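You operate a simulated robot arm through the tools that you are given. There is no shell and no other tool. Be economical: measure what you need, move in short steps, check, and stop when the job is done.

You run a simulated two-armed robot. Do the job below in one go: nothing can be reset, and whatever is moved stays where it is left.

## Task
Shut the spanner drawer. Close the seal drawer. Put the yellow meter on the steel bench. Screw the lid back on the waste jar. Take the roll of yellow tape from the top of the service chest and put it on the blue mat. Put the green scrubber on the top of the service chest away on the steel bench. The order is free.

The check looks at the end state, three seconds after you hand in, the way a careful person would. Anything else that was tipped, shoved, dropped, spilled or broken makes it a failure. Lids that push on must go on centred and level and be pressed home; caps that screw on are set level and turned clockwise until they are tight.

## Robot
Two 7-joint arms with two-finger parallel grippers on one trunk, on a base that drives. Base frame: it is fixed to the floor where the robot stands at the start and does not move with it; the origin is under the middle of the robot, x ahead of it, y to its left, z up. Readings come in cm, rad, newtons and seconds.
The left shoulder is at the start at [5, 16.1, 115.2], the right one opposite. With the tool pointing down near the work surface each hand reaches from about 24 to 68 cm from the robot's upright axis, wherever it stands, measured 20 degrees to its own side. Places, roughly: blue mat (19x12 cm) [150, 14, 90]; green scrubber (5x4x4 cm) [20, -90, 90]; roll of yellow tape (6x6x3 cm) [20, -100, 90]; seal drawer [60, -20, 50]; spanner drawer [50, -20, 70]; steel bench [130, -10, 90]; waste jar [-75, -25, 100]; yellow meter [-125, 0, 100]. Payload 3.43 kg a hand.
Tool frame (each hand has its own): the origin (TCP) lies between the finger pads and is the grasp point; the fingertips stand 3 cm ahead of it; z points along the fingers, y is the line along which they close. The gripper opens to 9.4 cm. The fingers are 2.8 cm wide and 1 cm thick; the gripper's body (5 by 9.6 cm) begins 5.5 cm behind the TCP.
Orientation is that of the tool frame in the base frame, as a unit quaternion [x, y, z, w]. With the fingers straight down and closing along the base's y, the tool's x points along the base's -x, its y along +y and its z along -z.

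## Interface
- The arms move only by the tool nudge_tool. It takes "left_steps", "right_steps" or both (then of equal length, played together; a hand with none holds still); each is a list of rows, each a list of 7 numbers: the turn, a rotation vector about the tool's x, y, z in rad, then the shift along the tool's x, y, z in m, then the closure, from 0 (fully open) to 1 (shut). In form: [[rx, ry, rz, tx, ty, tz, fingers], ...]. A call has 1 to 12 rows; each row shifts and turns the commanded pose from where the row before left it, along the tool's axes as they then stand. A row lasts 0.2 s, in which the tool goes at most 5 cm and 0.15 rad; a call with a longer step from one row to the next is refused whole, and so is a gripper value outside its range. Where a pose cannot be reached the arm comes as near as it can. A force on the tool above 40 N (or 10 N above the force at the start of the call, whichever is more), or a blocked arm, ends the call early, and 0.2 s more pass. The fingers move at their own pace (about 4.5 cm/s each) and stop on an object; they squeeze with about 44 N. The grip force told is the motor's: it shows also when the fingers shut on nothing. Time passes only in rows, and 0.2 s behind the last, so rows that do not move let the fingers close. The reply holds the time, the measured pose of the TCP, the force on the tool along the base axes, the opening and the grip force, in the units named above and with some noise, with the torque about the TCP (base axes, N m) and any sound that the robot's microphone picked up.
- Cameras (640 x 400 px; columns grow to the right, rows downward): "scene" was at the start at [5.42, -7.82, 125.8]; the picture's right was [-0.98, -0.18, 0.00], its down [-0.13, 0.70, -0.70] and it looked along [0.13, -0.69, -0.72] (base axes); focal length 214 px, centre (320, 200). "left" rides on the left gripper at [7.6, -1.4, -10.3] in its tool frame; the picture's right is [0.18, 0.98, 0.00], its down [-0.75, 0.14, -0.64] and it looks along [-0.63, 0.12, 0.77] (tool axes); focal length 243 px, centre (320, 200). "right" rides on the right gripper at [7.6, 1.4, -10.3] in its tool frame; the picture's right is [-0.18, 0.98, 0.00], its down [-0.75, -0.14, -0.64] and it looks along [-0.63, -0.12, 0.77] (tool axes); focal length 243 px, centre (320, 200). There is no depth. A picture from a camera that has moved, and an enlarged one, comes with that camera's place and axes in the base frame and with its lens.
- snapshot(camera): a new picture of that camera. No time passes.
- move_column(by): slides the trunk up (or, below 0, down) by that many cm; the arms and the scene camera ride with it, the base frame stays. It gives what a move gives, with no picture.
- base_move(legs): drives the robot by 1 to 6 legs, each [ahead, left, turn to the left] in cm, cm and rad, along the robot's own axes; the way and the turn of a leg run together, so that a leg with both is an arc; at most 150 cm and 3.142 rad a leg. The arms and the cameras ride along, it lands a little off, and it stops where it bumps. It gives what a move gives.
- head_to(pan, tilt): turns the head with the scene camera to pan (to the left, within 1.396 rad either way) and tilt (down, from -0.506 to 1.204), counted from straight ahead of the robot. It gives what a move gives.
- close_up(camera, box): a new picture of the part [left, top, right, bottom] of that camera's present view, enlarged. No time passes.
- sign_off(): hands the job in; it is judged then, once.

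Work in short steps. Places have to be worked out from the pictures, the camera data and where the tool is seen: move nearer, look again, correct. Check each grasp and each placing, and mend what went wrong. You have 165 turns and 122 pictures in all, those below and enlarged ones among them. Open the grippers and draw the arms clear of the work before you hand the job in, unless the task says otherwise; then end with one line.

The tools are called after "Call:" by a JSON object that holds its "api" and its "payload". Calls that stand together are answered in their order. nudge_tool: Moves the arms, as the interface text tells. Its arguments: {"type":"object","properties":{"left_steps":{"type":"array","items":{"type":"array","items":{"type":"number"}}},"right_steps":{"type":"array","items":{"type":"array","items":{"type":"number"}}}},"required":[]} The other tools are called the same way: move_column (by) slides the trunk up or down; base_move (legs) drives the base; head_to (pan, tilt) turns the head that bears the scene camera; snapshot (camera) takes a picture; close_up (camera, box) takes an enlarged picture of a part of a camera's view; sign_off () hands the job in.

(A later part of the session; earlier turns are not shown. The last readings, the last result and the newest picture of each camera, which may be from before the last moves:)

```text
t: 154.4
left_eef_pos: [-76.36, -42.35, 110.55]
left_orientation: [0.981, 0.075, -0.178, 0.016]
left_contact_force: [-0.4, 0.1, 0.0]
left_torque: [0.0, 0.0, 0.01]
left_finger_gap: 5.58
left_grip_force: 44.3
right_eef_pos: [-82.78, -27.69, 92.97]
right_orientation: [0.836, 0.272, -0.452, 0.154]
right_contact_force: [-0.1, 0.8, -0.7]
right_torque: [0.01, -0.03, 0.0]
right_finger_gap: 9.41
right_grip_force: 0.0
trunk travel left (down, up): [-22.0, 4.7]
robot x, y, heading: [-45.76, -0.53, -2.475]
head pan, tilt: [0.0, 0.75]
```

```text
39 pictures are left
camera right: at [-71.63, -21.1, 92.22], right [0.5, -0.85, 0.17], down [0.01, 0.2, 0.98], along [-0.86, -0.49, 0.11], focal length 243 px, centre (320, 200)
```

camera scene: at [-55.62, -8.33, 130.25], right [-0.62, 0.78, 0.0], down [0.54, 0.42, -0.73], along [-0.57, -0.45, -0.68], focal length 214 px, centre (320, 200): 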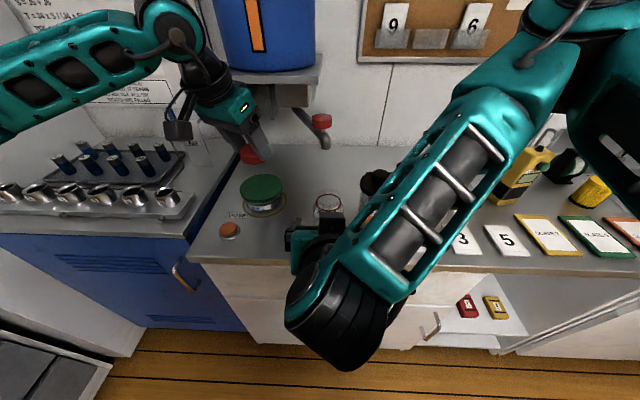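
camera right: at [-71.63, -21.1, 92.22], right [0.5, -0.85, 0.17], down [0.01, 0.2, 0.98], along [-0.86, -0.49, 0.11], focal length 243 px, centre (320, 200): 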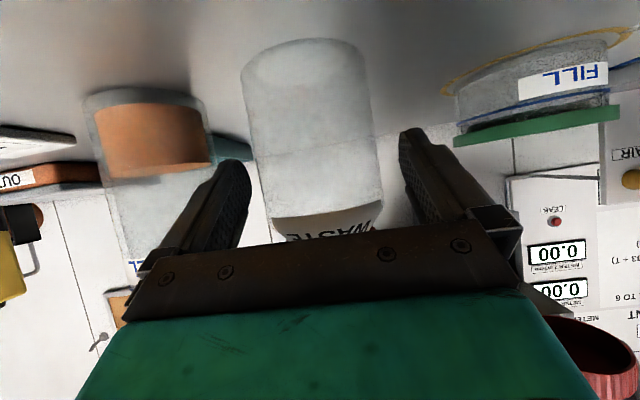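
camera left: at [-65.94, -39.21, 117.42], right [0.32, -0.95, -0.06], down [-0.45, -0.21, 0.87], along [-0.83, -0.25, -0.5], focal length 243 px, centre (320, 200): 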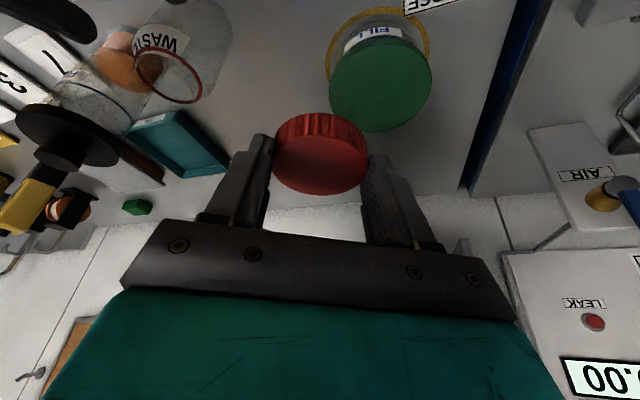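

Jar is between the fingers. I centre by 3 mm and close.

Call:
{"api": "nudge_tool", "payload": {"right_steps": [[0, 0, 0, 0, -0.003, 0, 0], [0, 0, 0, 0, 0, 0, 0.12], [0, 0, 0, 0, 0, 0, 0.2], [0, 0, 0, 0, 0, 0, 0.3], [0, 0, 0, 0, 0, 0, 0.4], [0, 0, 0, 0, 0, 0, 0.4]]}}

Call:
{"api": "snapshot", "payload": {"camera": "left"}}

```text
t: 155.8
left_eef_pos: [-76.28, -42.48, 110.53]
left_orientation: [0.981, 0.075, -0.177, 0.016]
left_contact_force: [-0.8, -0.7, 0.4]
left_torque: [0.0, -0.02, -0.01]
left_finger_gap: 5.61
left_grip_force: 44.4
right_eef_pos: [-82.89, -27.35, 92.99]
right_orientation: [0.835, 0.272, -0.452, 0.154]
right_contact_force: [-0.5, 0.6, 0.3]
right_torque: [0.03, 0.07, 0.01]
right_finger_gap: 7.21
right_grip_force: 44.1
trunk travel left (down, up): [-22.0, 4.7]
robot x, y, heading: [-45.83, -0.66, -2.471]
head pan, tilt: [0.0, 0.75]
```

```text
38 pictures are left
camera left: at [-65.94, -39.21, 117.42], right [0.32, -0.95, -0.06], down [-0.45, -0.21, 0.87], along [-0.83, -0.25, -0.5], focal length 243 px, centre (320, 200)
```

left: 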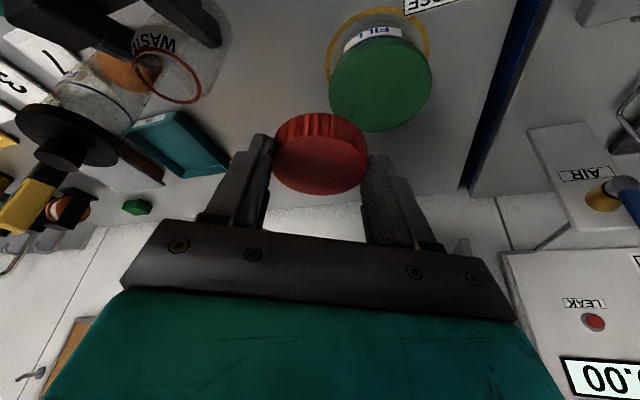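

Jar gripped, still upright (gap 7.2). Jar mouth centre about (-84.3, -28.7), z≈98. I bring the lid above it to z≈106 and look.

Call:
{"api": "nudge_tool", "payload": {"left_steps": [[0, 0, 0, -0.01, -0.037, 0, 1], [0, 0, 0, -0.01, -0.037, 0, 1], [0, 0, 0, -0.01, -0.037, 0, 1], [0, 0, 0, -0.0087, -0.037, 0.02, 1], [0, 0, 0, 0, 0, 0.04, 1], [0, 0, 0, 0, 0, 0, 1]]}}

Call:
{"api": "snapshot", "payload": {"camera": "left"}}

Call:
{"api": "close_up", "payload": {"camera": "scene", "box": [250, 120, 410, 220]}}

```text
t: 157.2
left_eef_pos: [-84.15, -28.61, 106.09]
left_orientation: [0.981, 0.075, -0.178, 0.015]
left_contact_force: [0.4, 0.3, 0.9]
left_torque: [0.02, 0.01, 0.01]
left_finger_gap: 5.56
left_grip_force: 43.6
right_eef_pos: [-82.86, -27.46, 92.98]
right_orientation: [0.836, 0.271, -0.453, 0.153]
right_contact_force: [-2.5, 0.4, 1.0]
right_torque: [0.04, 0.12, -0.02]
right_finger_gap: 7.2
right_grip_force: 44.1
trunk travel left (down, up): [-22.0, 4.7]
robot x, y, heading: [-46.01, -0.65, -2.468]
head pan, tilt: [0.0, 0.75]
```

```text
37 pictures are left
camera left: at [-73.79, -25.37, 113.12], right [0.32, -0.95, -0.06], down [-0.45, -0.21, 0.87], along [-0.83, -0.25, -0.5], focal length 243 px, centre (320, 200)
```

left: 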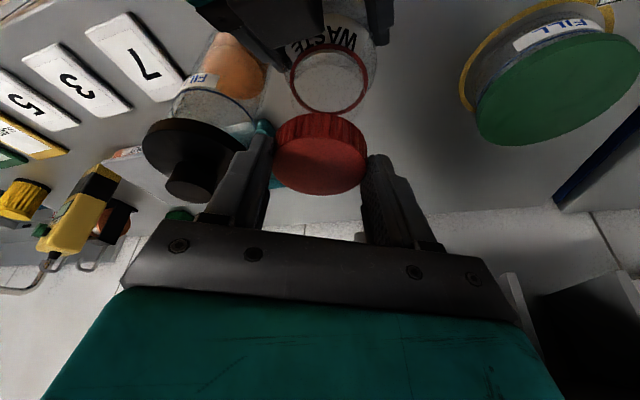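

```text
4.00 times, centred on (330, 170) of scene
camera zoom: at [-55.62, -8.33, 130.25], right [-0.62, 0.78, 0.0], down [0.54, 0.42, -0.73], along [-0.57, -0.45, -0.68], focal length 858 px, centre (280, 320)
```

zoom: 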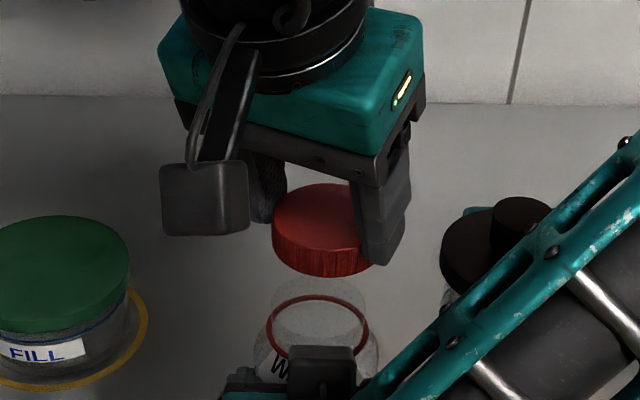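

Lid and mouth line up within ~3 mm in both views. I lower vertically, with small steps near contact.

Call:
{"api": "nudge_tool", "payload": {"left_steps": [[0, 0, 0, 0.0071, 0, 0.0187, 1], [0, 0, 0, 0.0053, 0, 0.014, 1], [0, 0, 0, 0.0011, 0, 0.0028, 1], [0, 0, 0, 0.0011, 0, 0.0028, 1], [0, 0, 0, 0.0011, 0, 0.0028, 1], [0, 0, 0, 0.0011, 0, 0.0028, 1], [0, 0, 0, 0.0007, 0, 0.0019, 1]]}}

Call:
{"api": "close_up", "payload": {"camera": "scene", "box": [250, 120, 410, 220]}}

```text
t: 158.9
left_eef_pos: [-84.23, -28.44, 101.81]
left_orientation: [0.98, 0.075, -0.184, 0.015]
left_contact_force: [2.5, 0.2, 5.7]
left_torque: [-0.14, -0.11, 0.05]
left_finger_gap: 5.61
left_grip_force: 44.5
right_eef_pos: [-82.89, -27.34, 93.11]
right_orientation: [0.835, 0.272, -0.453, 0.153]
right_contact_force: [0.8, 0.4, 4.4]
right_torque: [0.33, -0.08, -0.1]
right_finger_gap: 7.19
right_grip_force: 43.6
trunk travel left (down, up): [-22.0, 4.7]
robot x, y, heading: [-45.92, -0.89, -2.47]
head pan, tilt: [0.0, 0.75]
stopped in row 7 (left hand): the force on the tool passed its limit (the readings are from after the stop); the commanded pose is now the measured one
```

```text
4.00 times, centred on (330, 170) of scene
camera zoom: at [-55.51, -8.29, 130.25], right [-0.62, 0.78, 0.0], down [0.53, 0.42, -0.73], along [-0.57, -0.45, -0.68], focal length 858 px, centre (280, 320)
```

zoom: 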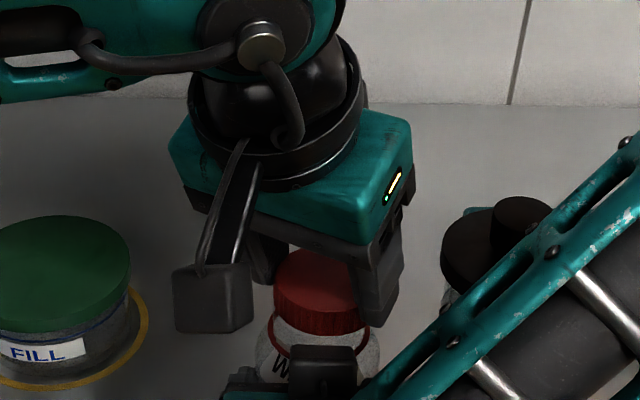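

Lid is on the mouth. I now turn clockwise about the vertical (in the leaning grip) by ~0.85 rad with slight downward feed, watching torque.

Call:
{"api": "nudge_tool", "payload": {"left_steps": [[0.05, 0, 0.131, 0.0001, 0, 0.0003, 1], [0.05, 0, 0.131, 0.0001, 0, 0.0003, 1], [0.05, 0, 0.131, 0.0001, 0, 0.0003, 1], [0.05, 0, 0.131, 0.0001, 0, 0.0003, 1], [0.05, 0, 0.131, 0.0001, 0, 0.0003, 1], [0.05, 0, 0.131, 0.0001, 0, 0.0003, 1]]}}

Call:
{"api": "snapshot", "payload": {"camera": "left"}}

```text
t: 160.3
left_eef_pos: [-84.39, -28.48, 101.91]
left_orientation: [0.957, -0.224, -0.181, -0.039]
left_contact_force: [0.7, -1.0, 22.4]
left_torque: [-0.23, 0.16, -0.03]
left_finger_gap: 5.61
left_grip_force: 44.0
left hand out of reach, approached as far as the arm can: row 5, 6
right_eef_pos: [-83.01, -27.21, 93.06]
right_orientation: [0.836, 0.271, -0.453, 0.151]
right_contact_force: [-4.2, -3.9, 1.4]
right_torque: [0.13, 0.54, 0.21]
right_finger_gap: 7.19
right_grip_force: 43.7
trunk travel left (down, up): [-22.0, 4.7]
robot x, y, heading: [-45.89, -0.94, -2.471]
head pan, tilt: [0.0, 0.75]
```

```text
34 pictures are left
camera left: at [-73.95, -31.87, 108.6], right [-0.28, -0.96, -0.06], down [-0.48, 0.09, 0.87], along [-0.83, 0.27, -0.48], focal length 243 px, centre (320, 200)
```

left: 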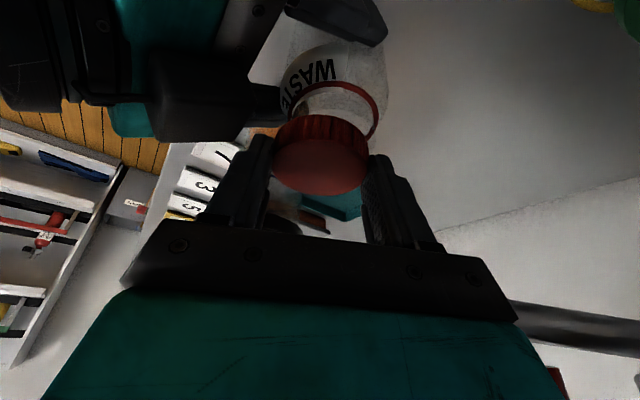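

About 0.6 rad turned before reach ended, with little torque. I check lid seating from the scene view before regripping with an upright hand.

Call:
{"api": "close_up", "payload": {"camera": "scene", "box": [270, 150, 390, 225]}}

```text
5.33 times, centred on (330, 188) of scene
camera zoom: at [-55.51, -8.3, 130.28], right [-0.62, 0.78, 0.0], down [0.53, 0.42, -0.73], along [-0.57, -0.45, -0.68], focal length 1144 px, centre (267, 267)
```

zoom: 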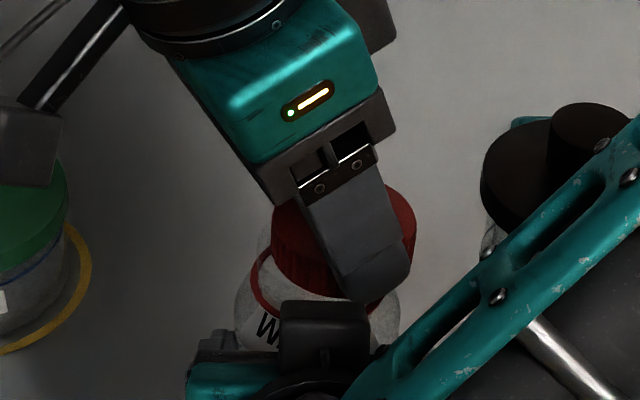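

The lid has ended ~0.8 cm off-centre because this leaning grip is eccentric. I'll lift it, set it down on the free counter left-front of the jar and regrip it upright and coaxial.

Call:
{"api": "nudge_tool", "payload": {"left_steps": [[0, 0, 0, -0.0053, 0, -0.014, 1], [0, 0, 0, -0.0053, 0, -0.014, 1], [-0.05, 0, -0.131, 0, 0, 0, 1], [-0.05, 0, -0.131, 0, 0, 0, 1], [-0.05, 0, -0.131, 0, 0, 0, 1], [-0.05, 0, -0.131, 0, 0, 0, 1], [0, 0, 0, 0.02, 0.02, -0.01, 1], [0, 0, 0, 0.02, 0.02, -0.01, 1], [0, 0, 0, 0.02, 0.02, -0.01, 1], [0, 0, 0, 0.02, 0.02, -0.008, 1], [0, 0, 0, 0.02, 0, 0, 1], [0, 0, 0, 0, 0, 0, 1]]}}

Call:
{"api": "snapshot", "payload": {"camera": "left"}}

```text
t: 162.9
left_eef_pos: [-72.75, -35.42, 104.53]
left_orientation: [0.982, 0.052, -0.183, 0.011]
left_contact_force: [-0.1, -1.1, 0.6]
left_torque: [-0.02, -0.01, 0.04]
left_finger_gap: 5.6
left_grip_force: 43.9
right_eef_pos: [-82.91, -27.41, 93.0]
right_orientation: [0.835, 0.272, -0.453, 0.154]
right_contact_force: [-0.6, 0.0, 13.0]
right_torque: [0.11, 0.54, 0.01]
right_finger_gap: 7.18
right_grip_force: 44.1
trunk travel left (down, up): [-22.0, 4.7]
robot x, y, heading: [-46.01, -1.21, -2.472]
head pan, tilt: [0.0, 0.75]
```

```text
32 pictures are left
camera left: at [-62.18, -32.67, 111.31], right [0.27, -0.96, -0.06], down [-0.45, -0.19, 0.87], along [-0.85, -0.21, -0.49], focal length 243 px, centre (320, 200)
```

left: 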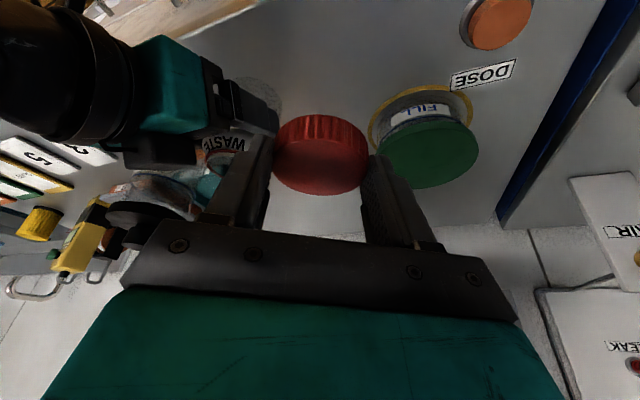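

Position is over free counter (g 79, m -17). Lower until it touches, with small end steps.

Call:
{"api": "nudge_tool", "payload": {"left_steps": [[0, 0, 0, 0.0144, 0, 0.0374, 1], [0, 0, 0, 0.0144, 0, 0.0374, 1], [0, 0, 0, 0.0144, 0, 0.0374, 1], [0, 0, 0, 0.0036, 0, 0.0093, 1], [0, 0, 0, 0.0014, 0, 0.0037, 1], [0, 0, 0, 0.0011, 0, 0.0028, 1], [0, 0, 0, 0.0011, 0, 0.0028, 1], [0, 0, 0, 0.0011, 0, 0.0028, 1]]}}

```text
t: 164.7
left_eef_pos: [-72.73, -35.48, 90.28]
left_orientation: [0.982, 0.052, -0.183, 0.011]
left_contact_force: [0.2, -1.1, 0.5]
left_torque: [0.02, 0.01, 0.0]
left_finger_gap: 5.6
left_grip_force: 44.3
right_eef_pos: [-82.89, -27.45, 93.03]
right_orientation: [0.835, 0.272, -0.453, 0.153]
right_contact_force: [0.2, -2.2, 11.5]
right_torque: [-0.05, 0.5, 0.09]
right_finger_gap: 7.2
right_grip_force: 43.8
trunk travel left (down, up): [-22.0, 4.7]
robot x, y, heading: [-45.74, -0.9, -2.471]
head pan, tilt: [0.0, 0.75]
```

No contact yet at z 90.3; a few more millimetres.

Call:
{"api": "nudge_tool", "payload": {"left_steps": [[0, 0, 0, 0.0009, 0, 0.0023, 1], [0, 0, 0, 0.0009, 0, 0.0023, 1], [0, 0, 0, 0.0009, 0, 0.0023, 1], [0, 0, 0, 0.0009, 0, 0.0023, 1]]}}

```text
t: 165.7
left_eef_pos: [-72.83, -35.37, 89.71]
left_orientation: [0.981, 0.051, -0.186, 0.011]
left_contact_force: [9.9, -1.3, 23.7]
left_torque: [0.17, 0.44, -0.03]
left_finger_gap: 5.59
left_grip_force: 44.0
right_eef_pos: [-82.76, -27.32, 93.0]
right_orientation: [0.836, 0.273, -0.452, 0.153]
right_contact_force: [-3.2, -2.0, 5.5]
right_torque: [-0.08, 0.48, 0.04]
right_finger_gap: 7.21
right_grip_force: 44.0
trunk travel left (down, up): [-22.0, 4.7]
robot x, y, heading: [-45.93, -0.7, -2.474]
head pan, tilt: [0.0, 0.75]
```

Lid on the counter. Release, withdraw along the fingers, straighten the hand upright and look.

Call:
{"api": "nudge_tool", "payload": {"left_steps": [[0, 0, 0, 0, 0, 0, 0.3], [0, 0, 0, 0, 0, 0, 0.2], [0, 0, 0, 0, 0, 0, 0.2], [0, 0, 0, 0, 0, -0.04, 0.2], [0, 0, 0, 0, 0, -0.04, 0.2], [0, 0.125, 0, 0, 0, 0, 0.2], [0, 0.125, 0, 0, 0, 0, 0.2], [0, 0.125, 0, 0, 0, 0, 0.2], [0, 0, -0.14, 0, 0, 0, 0.2], [0, 0, -0.14, 0, 0, 0, 0.2], [0, 0, -0.14, 0, 0, 0, 0.2], [0, 0, -0.1, 0, 0, 0, 0.2]]}}

Call:
{"api": "snapshot", "payload": {"camera": "left"}}

```text
t: 168.3
left_eef_pos: [-69.98, -35.1, 96.78]
left_orientation: [0.951, 0.309, 0.002, 0.001]
left_contact_force: [-0.3, -0.2, 0.7]
left_torque: [0.0, -0.01, -0.01]
left_finger_gap: 7.51
left_grip_force: 0.1
right_eef_pos: [-83.03, -27.39, 93.06]
right_orientation: [0.836, 0.272, -0.452, 0.153]
right_contact_force: [2.4, -0.9, 9.5]
right_torque: [0.01, 0.24, 0.04]
right_finger_gap: 7.16
right_grip_force: 43.9
trunk travel left (down, up): [-22.0, 4.7]
robot x, y, heading: [-45.76, -0.96, -2.478]
head pan, tilt: [0.0, 0.75]
```

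```text
31 pictures are left
camera left: at [-64.66, -29.35, 106.99], right [0.73, -0.69, 0.01], down [-0.53, -0.56, 0.64], along [-0.44, -0.47, -0.77], focal length 243 px, centre (320, 200)
```

left: 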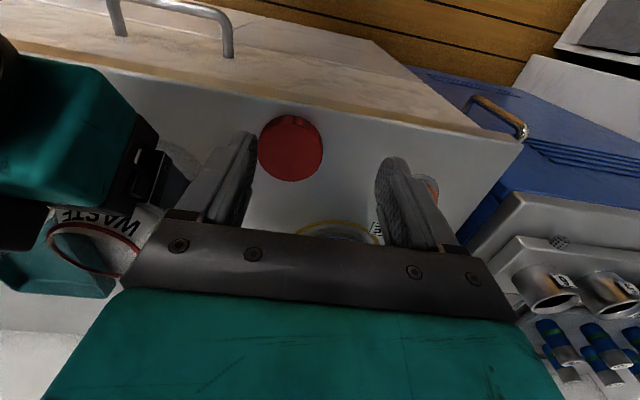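

Lid top seen at (-73.4, -35.0). I move over it and lower partly, then verify centring.

Call:
{"api": "nudge_tool", "payload": {"left_steps": [[0, 0, 0, -0.027, -0.021, 0, 0.2], [0, 0, 0, 0, 0, 0.03, 0.2], [0, 0, 0, 0, 0, 0, 0.2]]}}

Call:
{"api": "snapshot", "payload": {"camera": "left"}}

```text
t: 169.1
left_eef_pos: [-73.33, -35.13, 93.74]
left_orientation: [0.952, 0.307, 0.003, 0.002]
left_contact_force: [1.3, 0.1, 0.3]
left_torque: [0.03, 0.02, 0.0]
left_finger_gap: 7.53
left_grip_force: 0.1
right_eef_pos: [-82.75, -27.22, 92.97]
right_orientation: [0.836, 0.272, -0.452, 0.153]
right_contact_force: [1.4, -0.7, 9.0]
right_torque: [-0.03, 0.3, 0.05]
right_finger_gap: 7.18
right_grip_force: 44.1
trunk travel left (down, up): [-22.0, 4.7]
robot x, y, heading: [-46.11, -1.27, -2.471]
head pan, tilt: [0.0, 0.75]
```

```text
30 pictures are left
camera left: at [-68.05, -29.24, 103.98], right [0.72, -0.69, 0.01], down [-0.53, -0.55, 0.64], along [-0.44, -0.47, -0.77], focal length 243 px, centre (320, 200)
```

left: 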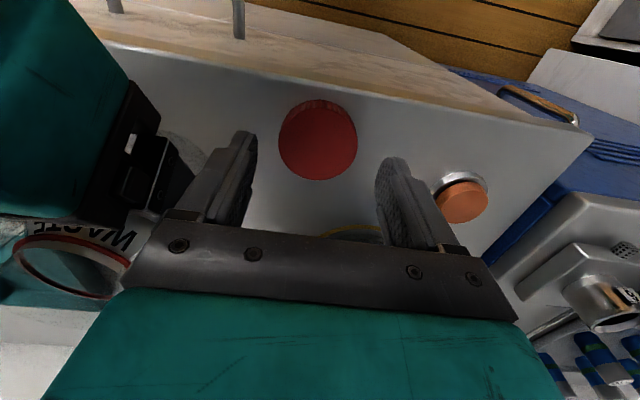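

Centred. Lower 4.3 cm and close on the lid.

Call:
{"api": "nudge_tool", "payload": {"left_steps": [[0, 0, 0, -0.001, -0.002, 0.02, 0.2], [0, 0, 0, 0, 0, 0.018, 0.2], [0, 0, 0, 0, 0, 0.005, 0.2], [0, 0, 0, 0, 0, 0, 0.2], [0, 0, 0, 0, 0, 0, 1], [0, 0, 0, 0, 0, 0, 1], [0, 0, 0, 0, 0, 0, 1], [0, 0, 0, 0, 0, 0, 1]]}}

```text
t: 170.9
left_eef_pos: [-73.49, -34.98, 89.36]
left_orientation: [0.952, 0.307, 0.003, 0.002]
left_contact_force: [0.9, -0.2, -0.3]
left_torque: [-0.01, 0.0, 0.0]
left_finger_gap: 5.57
left_grip_force: 44.0
right_eef_pos: [-82.9, -27.29, 93.09]
right_orientation: [0.836, 0.272, -0.452, 0.153]
right_contact_force: [-0.9, -1.0, 8.5]
right_torque: [-0.01, 0.38, 0.05]
right_finger_gap: 7.2
right_grip_force: 44.3
trunk travel left (down, up): [-22.0, 4.7]
robot x, y, heading: [-45.81, -1.0, -2.475]
head pan, tilt: [0.0, 0.75]
```

Lid gripped upright. Lift it and pre-turn the hand anticlockwise ~1 rad in the air, for a long clockwise stroke.

Call:
{"api": "nudge_tool", "payload": {"left_steps": [[0, 0, 0, 0, 0, -0.04, 1], [0, 0, 0, 0, 0, -0.04, 1], [0, 0, 0, 0, 0, -0.04, 1], [0, 0, 0, 0, 0, -0.045, 1], [0, 0, -0.14, 0, 0, 0, 1], [0, 0, -0.14, 0, 0, 0, 1], [0, 0, -0.14, 0, 0, 0, 1], [0, 0, -0.14, 0, 0, 0, 1], [0, 0, -0.14, 0, 0, 0, 1], [0, 0, -0.14, 0, 0, 0, 1], [0, 0, -0.14, 0, 0, 0, 1]]}}

```text
t: 173.3
left_eef_pos: [-73.78, -34.82, 105.95]
left_orientation: [0.694, 0.72, 0.001, 0.002]
left_contact_force: [-0.4, 0.4, -0.1]
left_torque: [-0.01, -0.03, 0.02]
left_finger_gap: 5.54
left_grip_force: 44.2
right_eef_pos: [-82.84, -27.29, 93.09]
right_orientation: [0.836, 0.272, -0.452, 0.153]
right_contact_force: [-0.6, -0.6, 9.3]
right_torque: [0.03, 0.41, 0.05]
right_finger_gap: 7.21
right_grip_force: 43.7
trunk travel left (down, up): [-22.0, 4.7]
robot x, y, heading: [-45.94, -0.61, -2.468]
head pan, tilt: [0.0, 0.75]
```

Now move over the jar mouth (6.5, -10.3 cm in tool axes) and check.

Call:
{"api": "nudge_tool", "payload": {"left_steps": [[0, 0, 0, 0.022, -0.034, 0, 1], [0, 0, 0, 0.022, -0.034, 0, 1], [0, 0, 0, 0.0215, -0.0348, 0, 1], [0, 0, 0, 0, 0, 0, 1]]}}

Call:
{"api": "snapshot", "payload": {"camera": "left"}}

Call:
{"api": "close_up", "payload": {"camera": "scene", "box": [250, 130, 410, 230]}}

```text
t: 174.3
left_eef_pos: [-84.1, -28.67, 105.93]
left_orientation: [0.695, 0.719, 0.002, 0.003]
left_contact_force: [0.5, 0.7, -0.2]
left_torque: [-0.02, -0.03, -0.01]
left_finger_gap: 5.56
left_grip_force: 44.4
right_eef_pos: [-82.95, -27.33, 93.11]
right_orientation: [0.836, 0.272, -0.452, 0.153]
right_contact_force: [0.3, -1.2, 8.3]
right_torque: [0.06, 0.36, -0.02]
right_finger_gap: 7.18
right_grip_force: 44.4
trunk travel left (down, up): [-22.0, 4.7]
robot x, y, heading: [-46.17, -1.18, -2.47]
head pan, tilt: [0.0, 0.75]
```

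```text
29 pictures are left
camera left: at [-85.89, -20.99, 116.06], right [0.98, 0.22, 0.01], down [0.16, -0.75, 0.64], along [0.15, -0.63, -0.76], focal length 243 px, centre (320, 200)
```

left: 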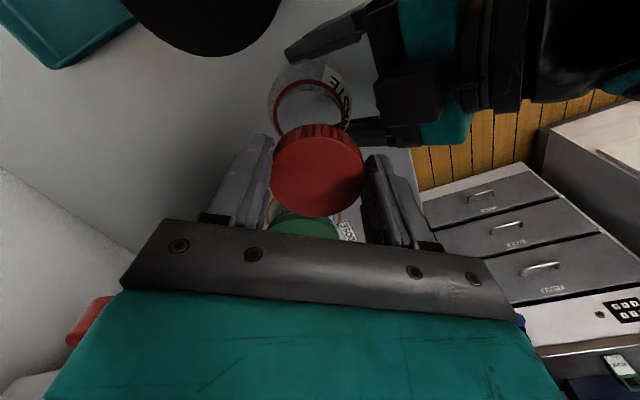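

```text
4.00 times, centred on (330, 180) of scene
camera zoom: at [-55.56, -8.32, 130.26], right [-0.62, 0.78, 0.0], down [0.53, 0.42, -0.73], along [-0.57, -0.45, -0.68], focal length 858 px, centre (280, 280)
```

zoom: 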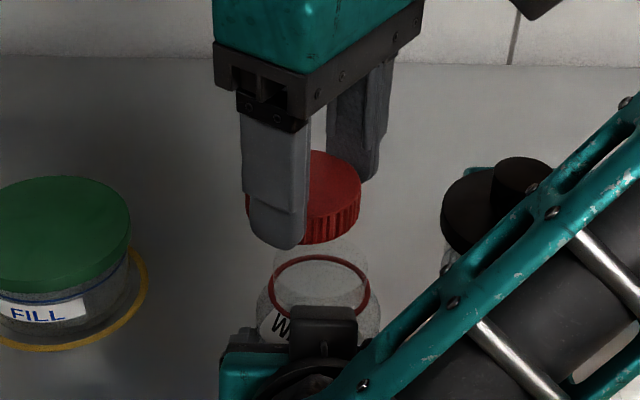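

Comparing both views, the lid needs to go about 0.8 cm deeper and 0.9 cm right. I correct and look again.

Call:
{"api": "nudge_tool", "payload": {"left_steps": [[0, 0, 0, 0.0025, -0.012, 0.02, 1], [0, 0, 0, 0, 0, 0.008, 1], [0, 0, 0, 0, 0, 0, 1]]}}

Call:
{"api": "close_up", "payload": {"camera": "left", "box": [220, 50, 420, 230]}}

Call:
{"api": "close_up", "payload": {"camera": "scene", "box": [280, 155, 376, 215]}}

```text
t: 175.1
left_eef_pos: [-85.22, -28.5, 103.0]
left_orientation: [0.694, 0.72, 0.002, 0.003]
left_contact_force: [0.1, 0.4, -0.2]
left_torque: [0.01, -0.02, -0.03]
left_finger_gap: 5.52
left_grip_force: 44.4
right_eef_pos: [-82.97, -27.32, 92.94]
right_orientation: [0.836, 0.272, -0.452, 0.153]
right_contact_force: [-0.3, -1.1, 8.1]
right_torque: [0.11, 0.41, 0.04]
right_finger_gap: 7.19
right_grip_force: 44.3
trunk travel left (down, up): [-22.0, 4.7]
robot x, y, heading: [-45.6, -0.76, -2.478]
head pan, tilt: [0.0, 0.75]
```

```text
2.22 times, centred on (320, 140) of left
camera zoom: at [-87.02, -20.77, 113.24], right [0.98, 0.22, 0.01], down [0.16, -0.75, 0.64], along [0.15, -0.63, -0.76], focal length 539 px, centre (320, 333)
```

zoom: 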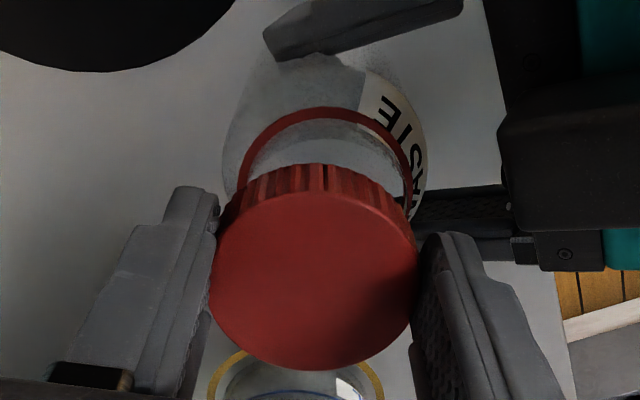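

```text
6.67 times, centred on (328, 185) of scene
camera zoom: at [-55.56, -8.32, 130.26], right [-0.62, 0.78, 0.0], down [0.53, 0.42, -0.73], along [-0.57, -0.45, -0.68], focal length 1430 px, centre (267, 300)
```

zoom: 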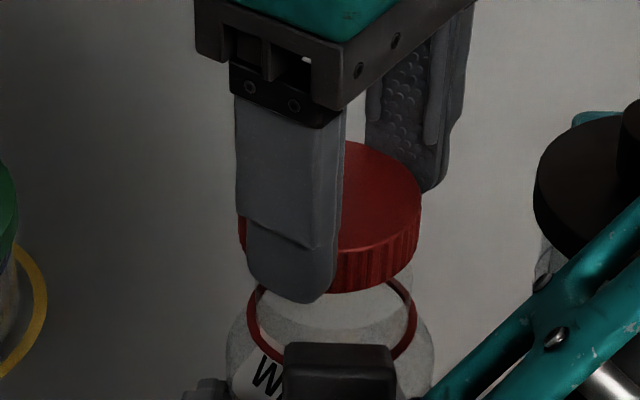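

Both views now agree: 0.6 cm back and 0.2 cm right. I correct and lower in small steps.

Call:
{"api": "nudge_tool", "payload": {"left_steps": [[0, 0, 0, 0.005, 0.0037, 0, 1], [0, 0, 0, 0, 0, 0.01, 1], [0, 0, 0, 0, 0, 0.002, 1], [0, 0, 0, 0, 0, 0.002, 1], [0, 0, 0, 0, 0, 0.002, 1], [0, 0, 0, 0, 0, 0.002, 1]]}}

```text
t: 176.5
left_eef_pos: [-84.87, -28.03, 101.22]
left_orientation: [0.694, 0.72, 0.002, 0.003]
left_contact_force: [-0.1, 0.8, -0.5]
left_torque: [-0.02, 0.0, -0.02]
left_finger_gap: 5.51
left_grip_force: 44.0
right_eef_pos: [-82.96, -27.39, 92.96]
right_orientation: [0.836, 0.272, -0.452, 0.152]
right_contact_force: [-0.5, 0.1, 7.3]
right_torque: [0.07, 0.32, 0.04]
right_finger_gap: 7.18
right_grip_force: 43.5
trunk travel left (down, up): [-22.0, 4.7]
robot x, y, heading: [-45.69, -0.78, -2.474]
head pan, tilt: [0.0, 0.75]
```

No contact yet at 101.2 — lower than before, a good sign. Continue in 2 mm steps.

Call:
{"api": "nudge_tool", "payload": {"left_steps": [[0, 0, 0, 0, 0, 0.002, 1], [0, 0, 0, 0, 0, 0.002, 1], [0, 0, 0, 0, 0, 0.002, 1], [0, 0, 0, 0, 0, 0.002, 1]]}}

Call:
{"api": "close_up", "payload": {"camera": "scene", "box": [280, 155, 376, 215]}}

```text
t: 177.5
left_eef_pos: [-84.92, -28.03, 100.49]
left_orientation: [0.694, 0.72, 0.001, 0.003]
left_contact_force: [-1.2, -1.6, 6.6]
left_torque: [-0.02, 0.08, -0.03]
left_finger_gap: 5.53
left_grip_force: 44.0
right_eef_pos: [-82.85, -27.39, 93.0]
right_orientation: [0.836, 0.272, -0.452, 0.152]
right_contact_force: [-1.1, -1.2, 5.2]
right_torque: [-0.05, 0.42, 0.07]
right_finger_gap: 7.17
right_grip_force: 43.5
trunk travel left (down, up): [-22.0, 4.7]
robot x, y, heading: [-45.91, -1.1, -2.474]
head pan, tilt: [0.0, 0.75]
```

```text
6.67 times, centred on (328, 185) of scene
camera zoom: at [-55.56, -8.33, 130.27], right [-0.62, 0.78, 0.0], down [0.53, 0.42, -0.73], along [-0.57, -0.45, -0.68], focal length 1430 px, centre (267, 300)
```

zoom: 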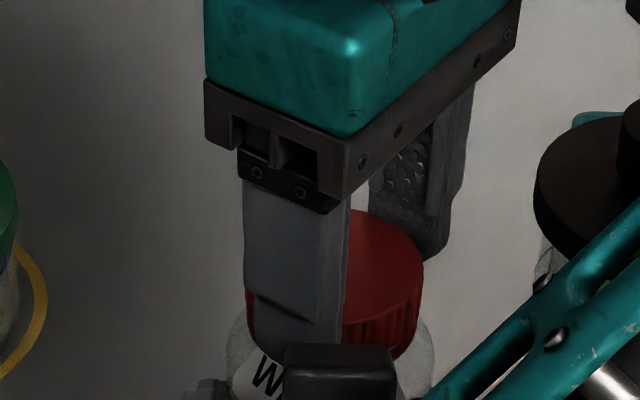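

Light contact at z 100.5 with the lid over the mouth. I turn clockwise with a slight downward feed.

Call:
{"api": "nudge_tool", "payload": {"left_steps": [[0, 0, 0.14, 0, 0, 0.0008, 1], [0, 0, 0.14, 0, 0, 0.0004, 1], [0, 0, 0.14, 0, 0, 0.0004, 1], [0, 0, 0.14, 0, 0, 0.0004, 1], [0, 0, 0.14, 0, 0, 0.0004, 1], [0, 0, 0.14, 0, 0, 0.0004, 1], [0, 0, 0.14, 0, 0, 0.0004, 1]]}}

```text
t: 178.6
left_eef_pos: [-84.83, -28.02, 100.52]
left_orientation: [0.877, 0.48, 0.003, 0.004]
left_contact_force: [3.9, -0.9, 7.6]
left_torque: [-0.02, -0.07, 0.03]
left_finger_gap: 5.54
left_grip_force: 43.8
right_eef_pos: [-83.08, -27.14, 93.02]
right_orientation: [0.836, 0.27, -0.454, 0.151]
right_contact_force: [-0.2, 2.6, 3.9]
right_torque: [0.1, -0.13, -0.08]
right_finger_gap: 7.09
right_grip_force: 43.8
trunk travel left (down, up): [-22.0, 4.7]
robot x, y, heading: [-45.78, -0.93, -2.47]
head pan, tilt: [0.0, 0.75]
stopped in row 5 (left hand): the force on the tool passed its limit (the readings are from after the stop); the commanded pose is now the measured one
```

Turned 0.6 rad; it stopped since I fed down faster than a thread would. I continue with minimal feed.

Call:
{"api": "nudge_tool", "payload": {"left_steps": [[0, 0, 0.14, 0, 0, 0, 1], [0, 0, 0.14, 0, 0, 0.0001, 1], [0, 0, 0.14, 0, 0, 0.0001, 1], [0, 0, 0.14, 0, 0, 0.0001, 1], [0, 0, 0.14, 0, 0, 0.0001, 1], [0, 0, 0.14, 0, 0, 0.0001, 1]]}}

```text
t: 180.0
left_eef_pos: [-84.64, -28.35, 100.5]
left_orientation: [0.996, 0.084, 0.006, 0.007]
left_contact_force: [16.6, -26.4, 18.3]
left_torque: [-0.8, -0.19, 0.25]
left_finger_gap: 5.53
left_grip_force: 44.1
right_eef_pos: [-83.24, -27.13, 92.95]
right_orientation: [0.837, 0.268, -0.454, 0.147]
right_contact_force: [-17.3, 17.3, 4.3]
right_torque: [-1.43, -0.32, -0.52]
right_finger_gap: 7.1
right_grip_force: 44.0
trunk travel left (down, up): [-22.0, 4.7]
robot x, y, heading: [-45.67, -0.97, -2.474]
head pan, tilt: [0.0, 0.75]
```

Side load of ~30 N built up (slight eccentricity). I open the left hand to let the lid relax, and look at how it sits.

Call:
{"api": "nudge_tool", "payload": {"left_steps": [[0, 0, 0, 0, 0, 0, 0.25], [0, 0, 0, 0, 0, 0, 0.25], [0, 0, 0, 0, 0, -0.02, 0.25], [0, 0, 0, 0, 0, -0.03, 0.25], [0, 0, 0, 0, 0, -0.03, 0.25]]}}

Call:
{"api": "snapshot", "payload": {"camera": "left"}}

Call:
{"api": "close_up", "payload": {"camera": "scene", "box": [280, 155, 376, 215]}}

```text
t: 181.2
left_eef_pos: [-84.97, -28.01, 108.24]
left_orientation: [0.997, 0.08, 0.005, 0.002]
left_contact_force: [-0.7, 0.6, 0.3]
left_torque: [0.01, 0.03, 0.02]
left_finger_gap: 7.03
left_grip_force: 0.1
right_eef_pos: [-83.01, -27.39, 92.96]
right_orientation: [0.836, 0.271, -0.452, 0.152]
right_contact_force: [0.5, -0.8, 9.1]
right_torque: [-0.05, 0.28, 0.06]
right_finger_gap: 7.03
right_grip_force: 43.7
trunk travel left (down, up): [-22.0, 4.7]
robot x, y, heading: [-45.72, -0.8, -2.472]
head pan, tilt: [0.0, 0.75]
```

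```text
24 pictures are left
camera left: at [-77.7, -25.22, 118.6], right [0.34, -0.94, 0.01], down [-0.73, -0.26, 0.64], along [-0.6, -0.22, -0.77], focal length 243 px, centre (320, 200)
```

left: 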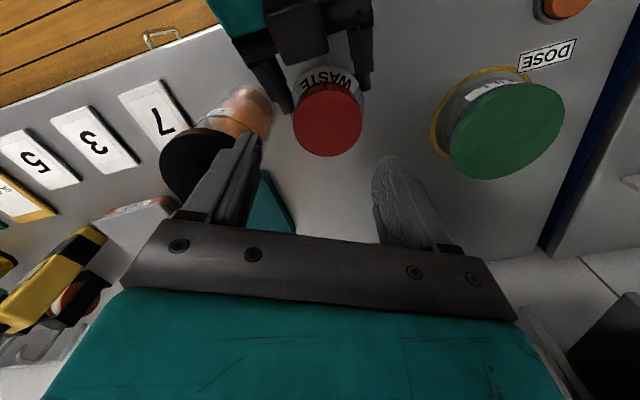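

```text
6.67 times, centred on (328, 185) of scene
camera zoom: at [-55.53, -8.32, 130.26], right [-0.62, 0.78, 0.0], down [0.53, 0.42, -0.73], along [-0.57, -0.45, -0.68], focal length 1430 px, centre (267, 300)
```

zoom: 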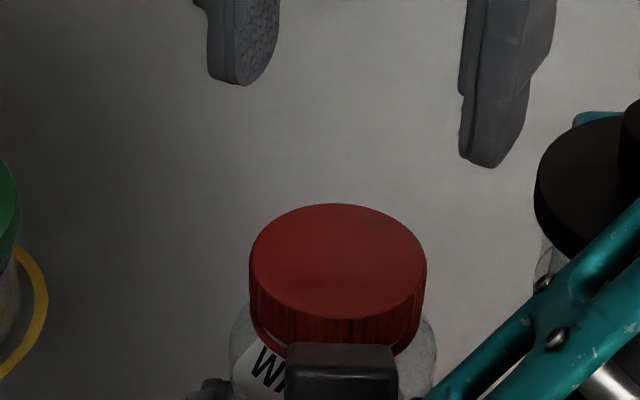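

The lid sits level and centred; its centre is (-84.3, -28.4), 0.7 cm left of where my hand turned — that caused the side load. I wind the hand back 1.4 rad above, recentre, and check.

Call:
{"api": "nudge_tool", "payload": {"left_steps": [[0, 0, -0.14, 0, 0, 0, 0.2], [0, 0, -0.14, 0, 0, 0, 0.2], [0, 0, -0.14, 0, 0, 0, 0.2], [0, 0, -0.14, 0, 0, 0, 0.2], [0, 0, -0.14, 0, 0, 0, 0.2], [0, 0, -0.14, 0, 0, 0, 0.2], [0, 0, -0.14, 0, 0, 0, 0.2], [0, 0, -0.14, 0, 0, 0, 0.2], [0, 0, -0.14, 0, 0, 0, 0.2], [0, 0, -0.14, 0, 0, 0, 0.2], [0, 0, 0, -0.004, 0.006, 0.03, 0.2], [0, 0, 0, 0, 0, 0, 0.2]]}}

Call:
{"api": "snapshot", "payload": {"camera": "left"}}

```text
t: 183.8
left_eef_pos: [-84.3, -28.6, 105.3]
left_orientation: [0.71, 0.704, 0.002, 0.005]
left_contact_force: [0.0, -1.4, 0.1]
left_torque: [0.0, 0.0, 0.01]
left_finger_gap: 7.53
left_grip_force: 0.1
right_eef_pos: [-83.09, -27.21, 92.88]
right_orientation: [0.836, 0.271, -0.453, 0.151]
right_contact_force: [2.3, -0.7, 9.9]
right_torque: [-0.07, 0.38, 0.04]
right_finger_gap: 7.04
right_grip_force: 44.1
trunk travel left (down, up): [-22.0, 4.7]
robot x, y, heading: [-45.76, -1.01, -2.474]
head pan, tilt: [0.0, 0.75]
```

```text
22 pictures are left
camera left: at [-85.73, -20.68, 115.48], right [0.98, 0.18, 0.01], down [0.13, -0.75, 0.65], along [0.12, -0.64, -0.76], focal length 243 px, centre (320, 200)
```

left: 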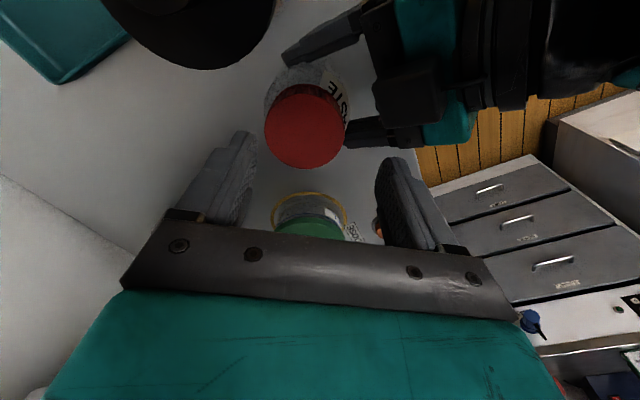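

Solving both lateral sightings, the lid centre is near (-85.2, -28.5). I shift 0.9 cm, lower to grip height and close.

Call:
{"api": "nudge_tool", "payload": {"left_steps": [[0, 0, 0, 0.002, -0.009, 0, 0.2], [0, 0, 0, 0, 0, 0.03, 0.2], [0, 0, 0, 0, 0, 0.018, 0.2], [0, 0, 0, 0, 0, 0, 0.2], [0, 0, 0, 0, 0, 0, 0.5], [0, 0, 0, 0, 0, 0, 0.5], [0, 0, 0, 0, 0, 0, 0.5]]}}

Call:
{"api": "close_up", "payload": {"camera": "left", "box": [220, 80, 420, 240]}}

```text
t: 185.4
left_eef_pos: [-85.18, -28.36, 100.47]
left_orientation: [0.71, 0.704, 0.002, 0.005]
left_contact_force: [-12.8, -0.9, -3.6]
left_torque: [0.03, 0.47, -0.05]
left_finger_gap: 5.56
left_grip_force: 43.6
right_eef_pos: [-82.97, -27.28, 92.89]
right_orientation: [0.837, 0.271, -0.452, 0.15]
right_contact_force: [8.5, 1.1, 12.0]
right_torque: [-0.06, 1.23, 0.12]
right_finger_gap: 7.07
right_grip_force: 44.6
trunk travel left (down, up): [-22.0, 4.7]
robot x, y, heading: [-45.91, -0.6, -2.477]
head pan, tilt: [0.0, 0.75]
```

```text
2.50 times, centred on (320, 160) of left
camera zoom: at [-86.66, -20.5, 110.68], right [0.98, 0.18, 0.01], down [0.13, -0.75, 0.65], along [0.12, -0.64, -0.76], focal length 606 px, centre (320, 300)
```

zoom: 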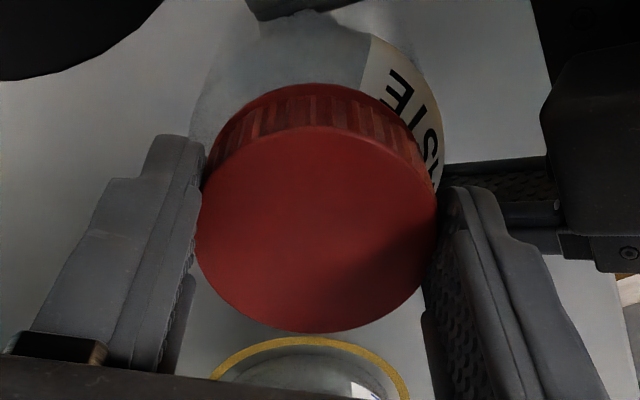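

Gripped well centred. I relieve the small side force and turn clockwise 1.1 rad.

Call:
{"api": "nudge_tool", "payload": {"left_steps": [[0, 0, 0, 0, -0.0017, 0, 0.6], [0, 0, 0.14, 0, 0, 0, 0.8], [0, 0, 0.14, 0, 0, 0, 1], [0, 0, 0.14, 0, 0, 0, 1], [0, 0, 0.14, 0, 0, 0, 1], [0, 0, 0.14, 0, 0, 0, 1], [0, 0, 0.14, 0, 0, 0, 1]]}}

```text
t: 187.0
left_eef_pos: [-85.18, -28.28, 100.41]
left_orientation: [0.936, 0.353, 0.006, 0.007]
left_contact_force: [21.0, -5.9, 0.5]
left_torque: [-0.25, -0.52, 0.13]
left_finger_gap: 5.58
left_grip_force: 44.1
right_eef_pos: [-83.32, -27.09, 92.86]
right_orientation: [0.836, 0.268, -0.455, 0.148]
right_contact_force: [-19.4, 5.0, 5.4]
right_torque: [-0.25, -0.9, -0.39]
right_finger_gap: 7.09
right_grip_force: 44.0
trunk travel left (down, up): [-22.0, 4.7]
robot x, y, heading: [-46.23, -0.75, -2.471]
head pan, tilt: [0.0, 0.75]
```

Side load again but small eccentricity known now (~3 mm); I relieve it and go on turning with compensation.

Call:
{"api": "nudge_tool", "payload": {"left_steps": [[0, 0, 0, 0.0021, 0.0018, 0, 1], [0, 0, 0.14, 0, 0.0004, 0, 1], [0, 0, 0.14, 0, 0.0004, 0, 1], [0, 0, 0.14, 0, 0.0004, 0, 1], [0, 0, 0.14, 0, 0.0004, 0, 1], [0, 0, 0.12, 0, 0.0004, 0, 1]]}}

```text
t: 188.4
left_eef_pos: [-84.88, -28.57, 100.49]
left_orientation: [1.0, 0.022, 0.006, 0.005]
left_contact_force: [6.9, -23.2, -6.5]
left_torque: [-0.75, -0.06, 0.17]
left_finger_gap: 5.59
left_grip_force: 43.8
right_eef_pos: [-83.14, -27.12, 92.84]
right_orientation: [0.837, 0.269, -0.454, 0.149]
right_contact_force: [-8.7, 23.9, 10.0]
right_torque: [-1.01, -0.02, -0.67]
right_finger_gap: 7.03
right_grip_force: 43.2
trunk travel left (down, up): [-22.0, 4.7]
robot x, y, heading: [-45.49, -1.13, -2.468]
head pan, tilt: [0.0, 0.75]
```

The lid turns against the held jar with growing reaction. I release, rise, wind back, and look at lid and label.

Call:
{"api": "nudge_tool", "payload": {"left_steps": [[0, 0, 0, 0, 0, 0, 0.25], [0, 0, 0, 0, 0, 0, 0.2], [0, 0, 0, 0, 0, -0.04, 0.2], [0, 0, -0.14, 0, 0, 0, 0.2], [0, 0, -0.14, 0, 0, 0, 0.2], [0, 0, -0.14, 0, 0, 0, 0.2], [0, 0, -0.14, 0, 0, 0, 0.2], [0, 0, -0.14, 0, 0, 0, 0.2], [0, 0, -0.14, 0, 0, 0, 0.2], [0, 0, -0.14, 0, 0, 0, 0.2], [0, 0, -0.14, 0, 0, 0, 0.2], [0, 0, -0.14, 0, 0, 0, 0.2]]}}

Call:
{"api": "close_up", "payload": {"camera": "scene", "box": [280, 155, 376, 215]}}

Call:
{"api": "close_up", "payload": {"camera": "left", "box": [220, 50, 420, 210]}}

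```text
t: 191.0
left_eef_pos: [-85.0, -28.5, 104.54]
left_orientation: [0.795, 0.607, 0.002, 0.005]
left_contact_force: [0.3, 0.3, 0.3]
left_torque: [0.0, 0.01, 0.01]
left_finger_gap: 7.52
left_grip_force: 0.1
right_eef_pos: [-83.1, -27.18, 92.82]
right_orientation: [0.836, 0.27, -0.452, 0.15]
right_contact_force: [1.8, -2.2, 4.7]
right_torque: [-0.12, 0.16, 0.1]
right_finger_gap: 7.07
right_grip_force: 43.8
trunk travel left (down, up): [-22.0, 4.7]
robot x, y, heading: [-45.46, -1.15, -2.475]
head pan, tilt: [0.0, 0.75]
```

```text
6.67 times, centred on (328, 185) of scene
camera zoom: at [-55.57, -8.35, 130.26], right [-0.62, 0.78, 0.0], down [0.53, 0.42, -0.73], along [-0.57, -0.45, -0.68], focal length 1430 px, centre (267, 300)
```

zoom: 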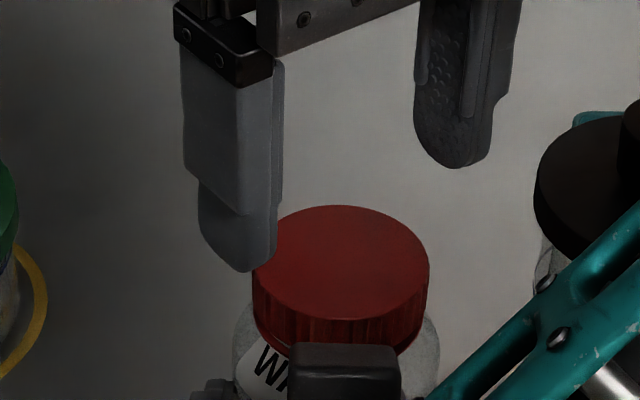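

```text
2.50 times, centred on (320, 130) of left
camera zoom: at [-84.5, -20.58, 114.66], right [1.0, -0.08, 0.01], down [-0.07, -0.76, 0.64], along [-0.04, -0.64, -0.76], focal length 606 px, centre (320, 375)
```

zoom: 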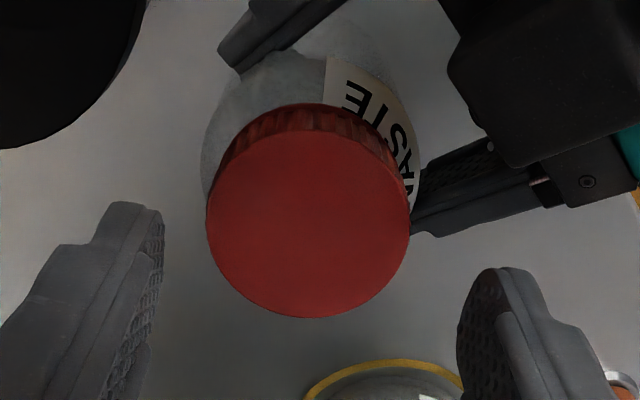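

The jar hasn't turned (label unchanged) and the lid has come down to the ring. Another stroke: recentre 3 mm, lower, grip and turn until it resists.

Call:
{"api": "nudge_tool", "payload": {"left_steps": [[0, 0, -0.14, 0.003, -0.003, 0, 0.2], [0, 0, -0.1, 0, 0, 0.02, 0.2], [0, 0, 0, 0, 0, 0.023, 0.2], [0, 0, 0, 0, 0, 0, 0.2], [0, 0, 0, 0, 0, 0, 0.6], [0, 0, 0, 0, 0, 0, 1], [0, 0, 0, 0, 0, 0, 1]]}}

Call:
{"api": "nudge_tool", "payload": {"left_steps": [[0, 0, 0.14, 0, 0, 0, 1], [0, 0, 0.14, 0, 0, 0, 1], [0, 0, 0.14, 0, 0, 0, 1], [0, 0, 0.14, 0, 0, 0, 1], [0, 0, 0.14, 0, 0, 0, 1]]}}

```text
t: 192.6
left_eef_pos: [-85.15, -28.1, 100.19]
left_orientation: [0.717, 0.697, 0.001, 0.005]
left_contact_force: [-11.9, -1.8, -5.9]
left_torque: [0.01, 0.37, -0.1]
left_finger_gap: 5.62
left_grip_force: 43.2
right_eef_pos: [-83.03, -27.23, 92.82]
right_orientation: [0.836, 0.271, -0.452, 0.151]
right_contact_force: [10.3, 3.0, 8.8]
right_torque: [-0.06, 0.85, 0.05]
right_finger_gap: 7.04
right_grip_force: 44.1
trunk travel left (down, up): [-22.0, 4.7]
robot x, y, heading: [-45.74, -0.96, -2.476]
head pan, tilt: [0.0, 0.75]
```

```text
t: 193.8
left_eef_pos: [-85.01, -28.13, 100.02]
left_orientation: [0.913, 0.408, 0.006, 0.007]
left_contact_force: [12.6, -8.2, -2.3]
left_torque: [-0.04, -0.04, 0.1]
left_finger_gap: 5.53
left_grip_force: 43.9
right_eef_pos: [-83.34, -27.18, 92.88]
right_orientation: [0.837, 0.269, -0.453, 0.149]
right_contact_force: [-10.9, 6.8, 5.7]
right_torque: [-0.64, -0.74, -0.34]
right_finger_gap: 7.06
right_grip_force: 43.7
trunk travel left (down, up): [-22.0, 4.7]
robot x, y, heading: [-45.61, -0.99, -2.474]
head pan, tilt: [0.0, 0.75]
```

z is creeping down (100.19 → 100.02) as it turns — it is threading. Continue this stroke.

Call:
{"api": "nudge_tool", "payload": {"left_steps": [[0, 0, 0.14, 0, 0, 0, 1], [0, 0, 0.14, 0, 0, 0, 1], [0, 0, 0.14, 0, 0, 0, 1], [0, 0, 0.14, 0, 0, 0, 1], [0, 0, 0.14, 0, 0, 0, 1], [0, 0, 0.1, 0, 0, 0, 1]]}}

Call:
{"api": "nudge_tool", "payload": {"left_steps": [[0, 0, 0, 0, 0, 0, 0.25], [0, 0, 0, 0, 0, 0, 0.2], [0, 0, 0, 0, 0, -0.04, 0.2], [0, 0, -0.145, 0, 0, 0, 0.2], [0, 0, -0.145, 0, 0, 0, 0.2], [0, 0, -0.145, 0, 0, 0, 0.2], [0, 0, -0.145, 0, 0, 0, 0.2], [0, 0, -0.145, 0, 0, 0, 0.2], [0, 0, -0.145, 0, 0, 0, 0.2], [0, 0, -0.145, 0, 0, 0, 0.2], [0, 0, -0.145, 0, 0, 0, 0.2], [0, 0, -0.145, 0, 0, 0, 0.2]]}}

```text
t: 195.2
left_eef_pos: [-84.96, -28.54, 100.02]
left_orientation: [1.0, 0.023, 0.01, 0.007]
left_contact_force: [20.6, -26.3, -2.8]
left_torque: [-0.65, -0.52, 0.18]
left_finger_gap: 5.55
left_grip_force: 43.1
right_eef_pos: [-83.36, -27.18, 92.82]
right_orientation: [0.837, 0.267, -0.455, 0.147]
right_contact_force: [-22.5, 24.3, 5.3]
right_torque: [-1.3, -0.71, -0.86]
right_finger_gap: 7.06
right_grip_force: 44.0
trunk travel left (down, up): [-22.0, 4.7]
robot x, y, heading: [-45.7, -0.57, -2.469]
head pan, tilt: [0.0, 0.75]
```

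```text
t: 197.8
left_eef_pos: [-85.13, -28.12, 104.16]
left_orientation: [0.78, 0.625, 0.003, 0.005]
left_contact_force: [0.0, 0.1, 0.4]
left_torque: [-0.02, 0.01, 0.01]
left_finger_gap: 7.5
left_grip_force: 0.0
right_eef_pos: [-83.09, -27.22, 92.89]
right_orientation: [0.836, 0.271, -0.452, 0.151]
right_contact_force: [0.4, -1.3, 0.8]
right_torque: [-0.02, 0.03, 0.02]
right_finger_gap: 7.05
right_grip_force: 43.8
trunk travel left (down, up): [-22.0, 4.7]
robot x, y, heading: [-45.63, -0.5, -2.478]
head pan, tilt: [0.0, 0.75]
```

Threading confirmed (hand drawn down). Next stroke, with side-load compensation.

Call:
{"api": "nudge_tool", "payload": {"left_steps": [[0, 0, -0.14, 0, 0, 0, 0.2], [0, 0, -0.1, 0, 0, 0.02, 0.2], [0, 0, 0, 0, 0, 0.022, 0.2], [0, 0, 0, 0, 0, 0, 0.2], [0, 0, 0, 0, 0, 0, 0.6], [0, 0, 0, 0, 0, 0, 1], [0, 0, 0.14, 0, 0.0003, 0, 1], [0, 0, 0.14, 0, 0.0006, 0, 1], [0, 0, 0.14, 0, 0.0006, 0, 1], [0, 0, 0.14, 0, 0.0006, 0, 1], [0, 0, 0.14, 0, 0.0006, 0, 1], [0, 0, 0.14, 0, 0.0006, 0, 1]]}}

Call:
{"api": "nudge_tool", "payload": {"left_steps": [[0, 0, 0.14, 0, 0.0006, 0, 1], [0, 0, 0.14, 0, 0.0006, 0, 1], [0, 0, 0.14, 0, 0.0006, 0, 1], [0, 0, 0.14, 0, 0.0006, 0, 1], [0, 0, 0.12, 0, 0.0006, 0, 1]]}}

```text
t: 200.4
left_eef_pos: [-84.74, -28.16, 100.0]
left_orientation: [0.931, 0.366, 0.006, 0.005]
left_contact_force: [6.0, 2.8, 0.9]
left_torque: [0.0, -0.07, 1.64]
left_finger_gap: 5.55
left_grip_force: 44.0
right_eef_pos: [-83.25, -27.18, 92.97]
right_orientation: [0.837, 0.269, -0.453, 0.15]
right_contact_force: [-4.8, -3.6, -1.0]
right_torque: [0.24, -0.42, -1.62]
right_finger_gap: 7.15
right_grip_force: 44.1
trunk travel left (down, up): [-22.0, 4.7]
robot x, y, heading: [-45.77, -0.94, -2.474]
head pan, tilt: [0.0, 0.75]
```

```text
t: 201.6
left_eef_pos: [-84.76, -28.8, 100.01]
left_orientation: [0.999, 0.037, 0.007, 0.006]
left_contact_force: [9.7, -24.8, 8.4]
left_torque: [-0.85, -0.28, 1.06]
left_finger_gap: 5.33
left_grip_force: 43.4
right_eef_pos: [-83.21, -26.92, 92.77]
right_orientation: [0.838, 0.267, -0.452, 0.146]
right_contact_force: [-9.8, 26.7, -0.9]
right_torque: [-0.77, -0.4, -1.57]
right_finger_gap: 7.02
right_grip_force: 44.6
trunk travel left (down, up): [-22.0, 4.7]
robot x, y, heading: [-45.8, -1.16, -2.476]
head pan, tilt: [0.0, 0.75]
```

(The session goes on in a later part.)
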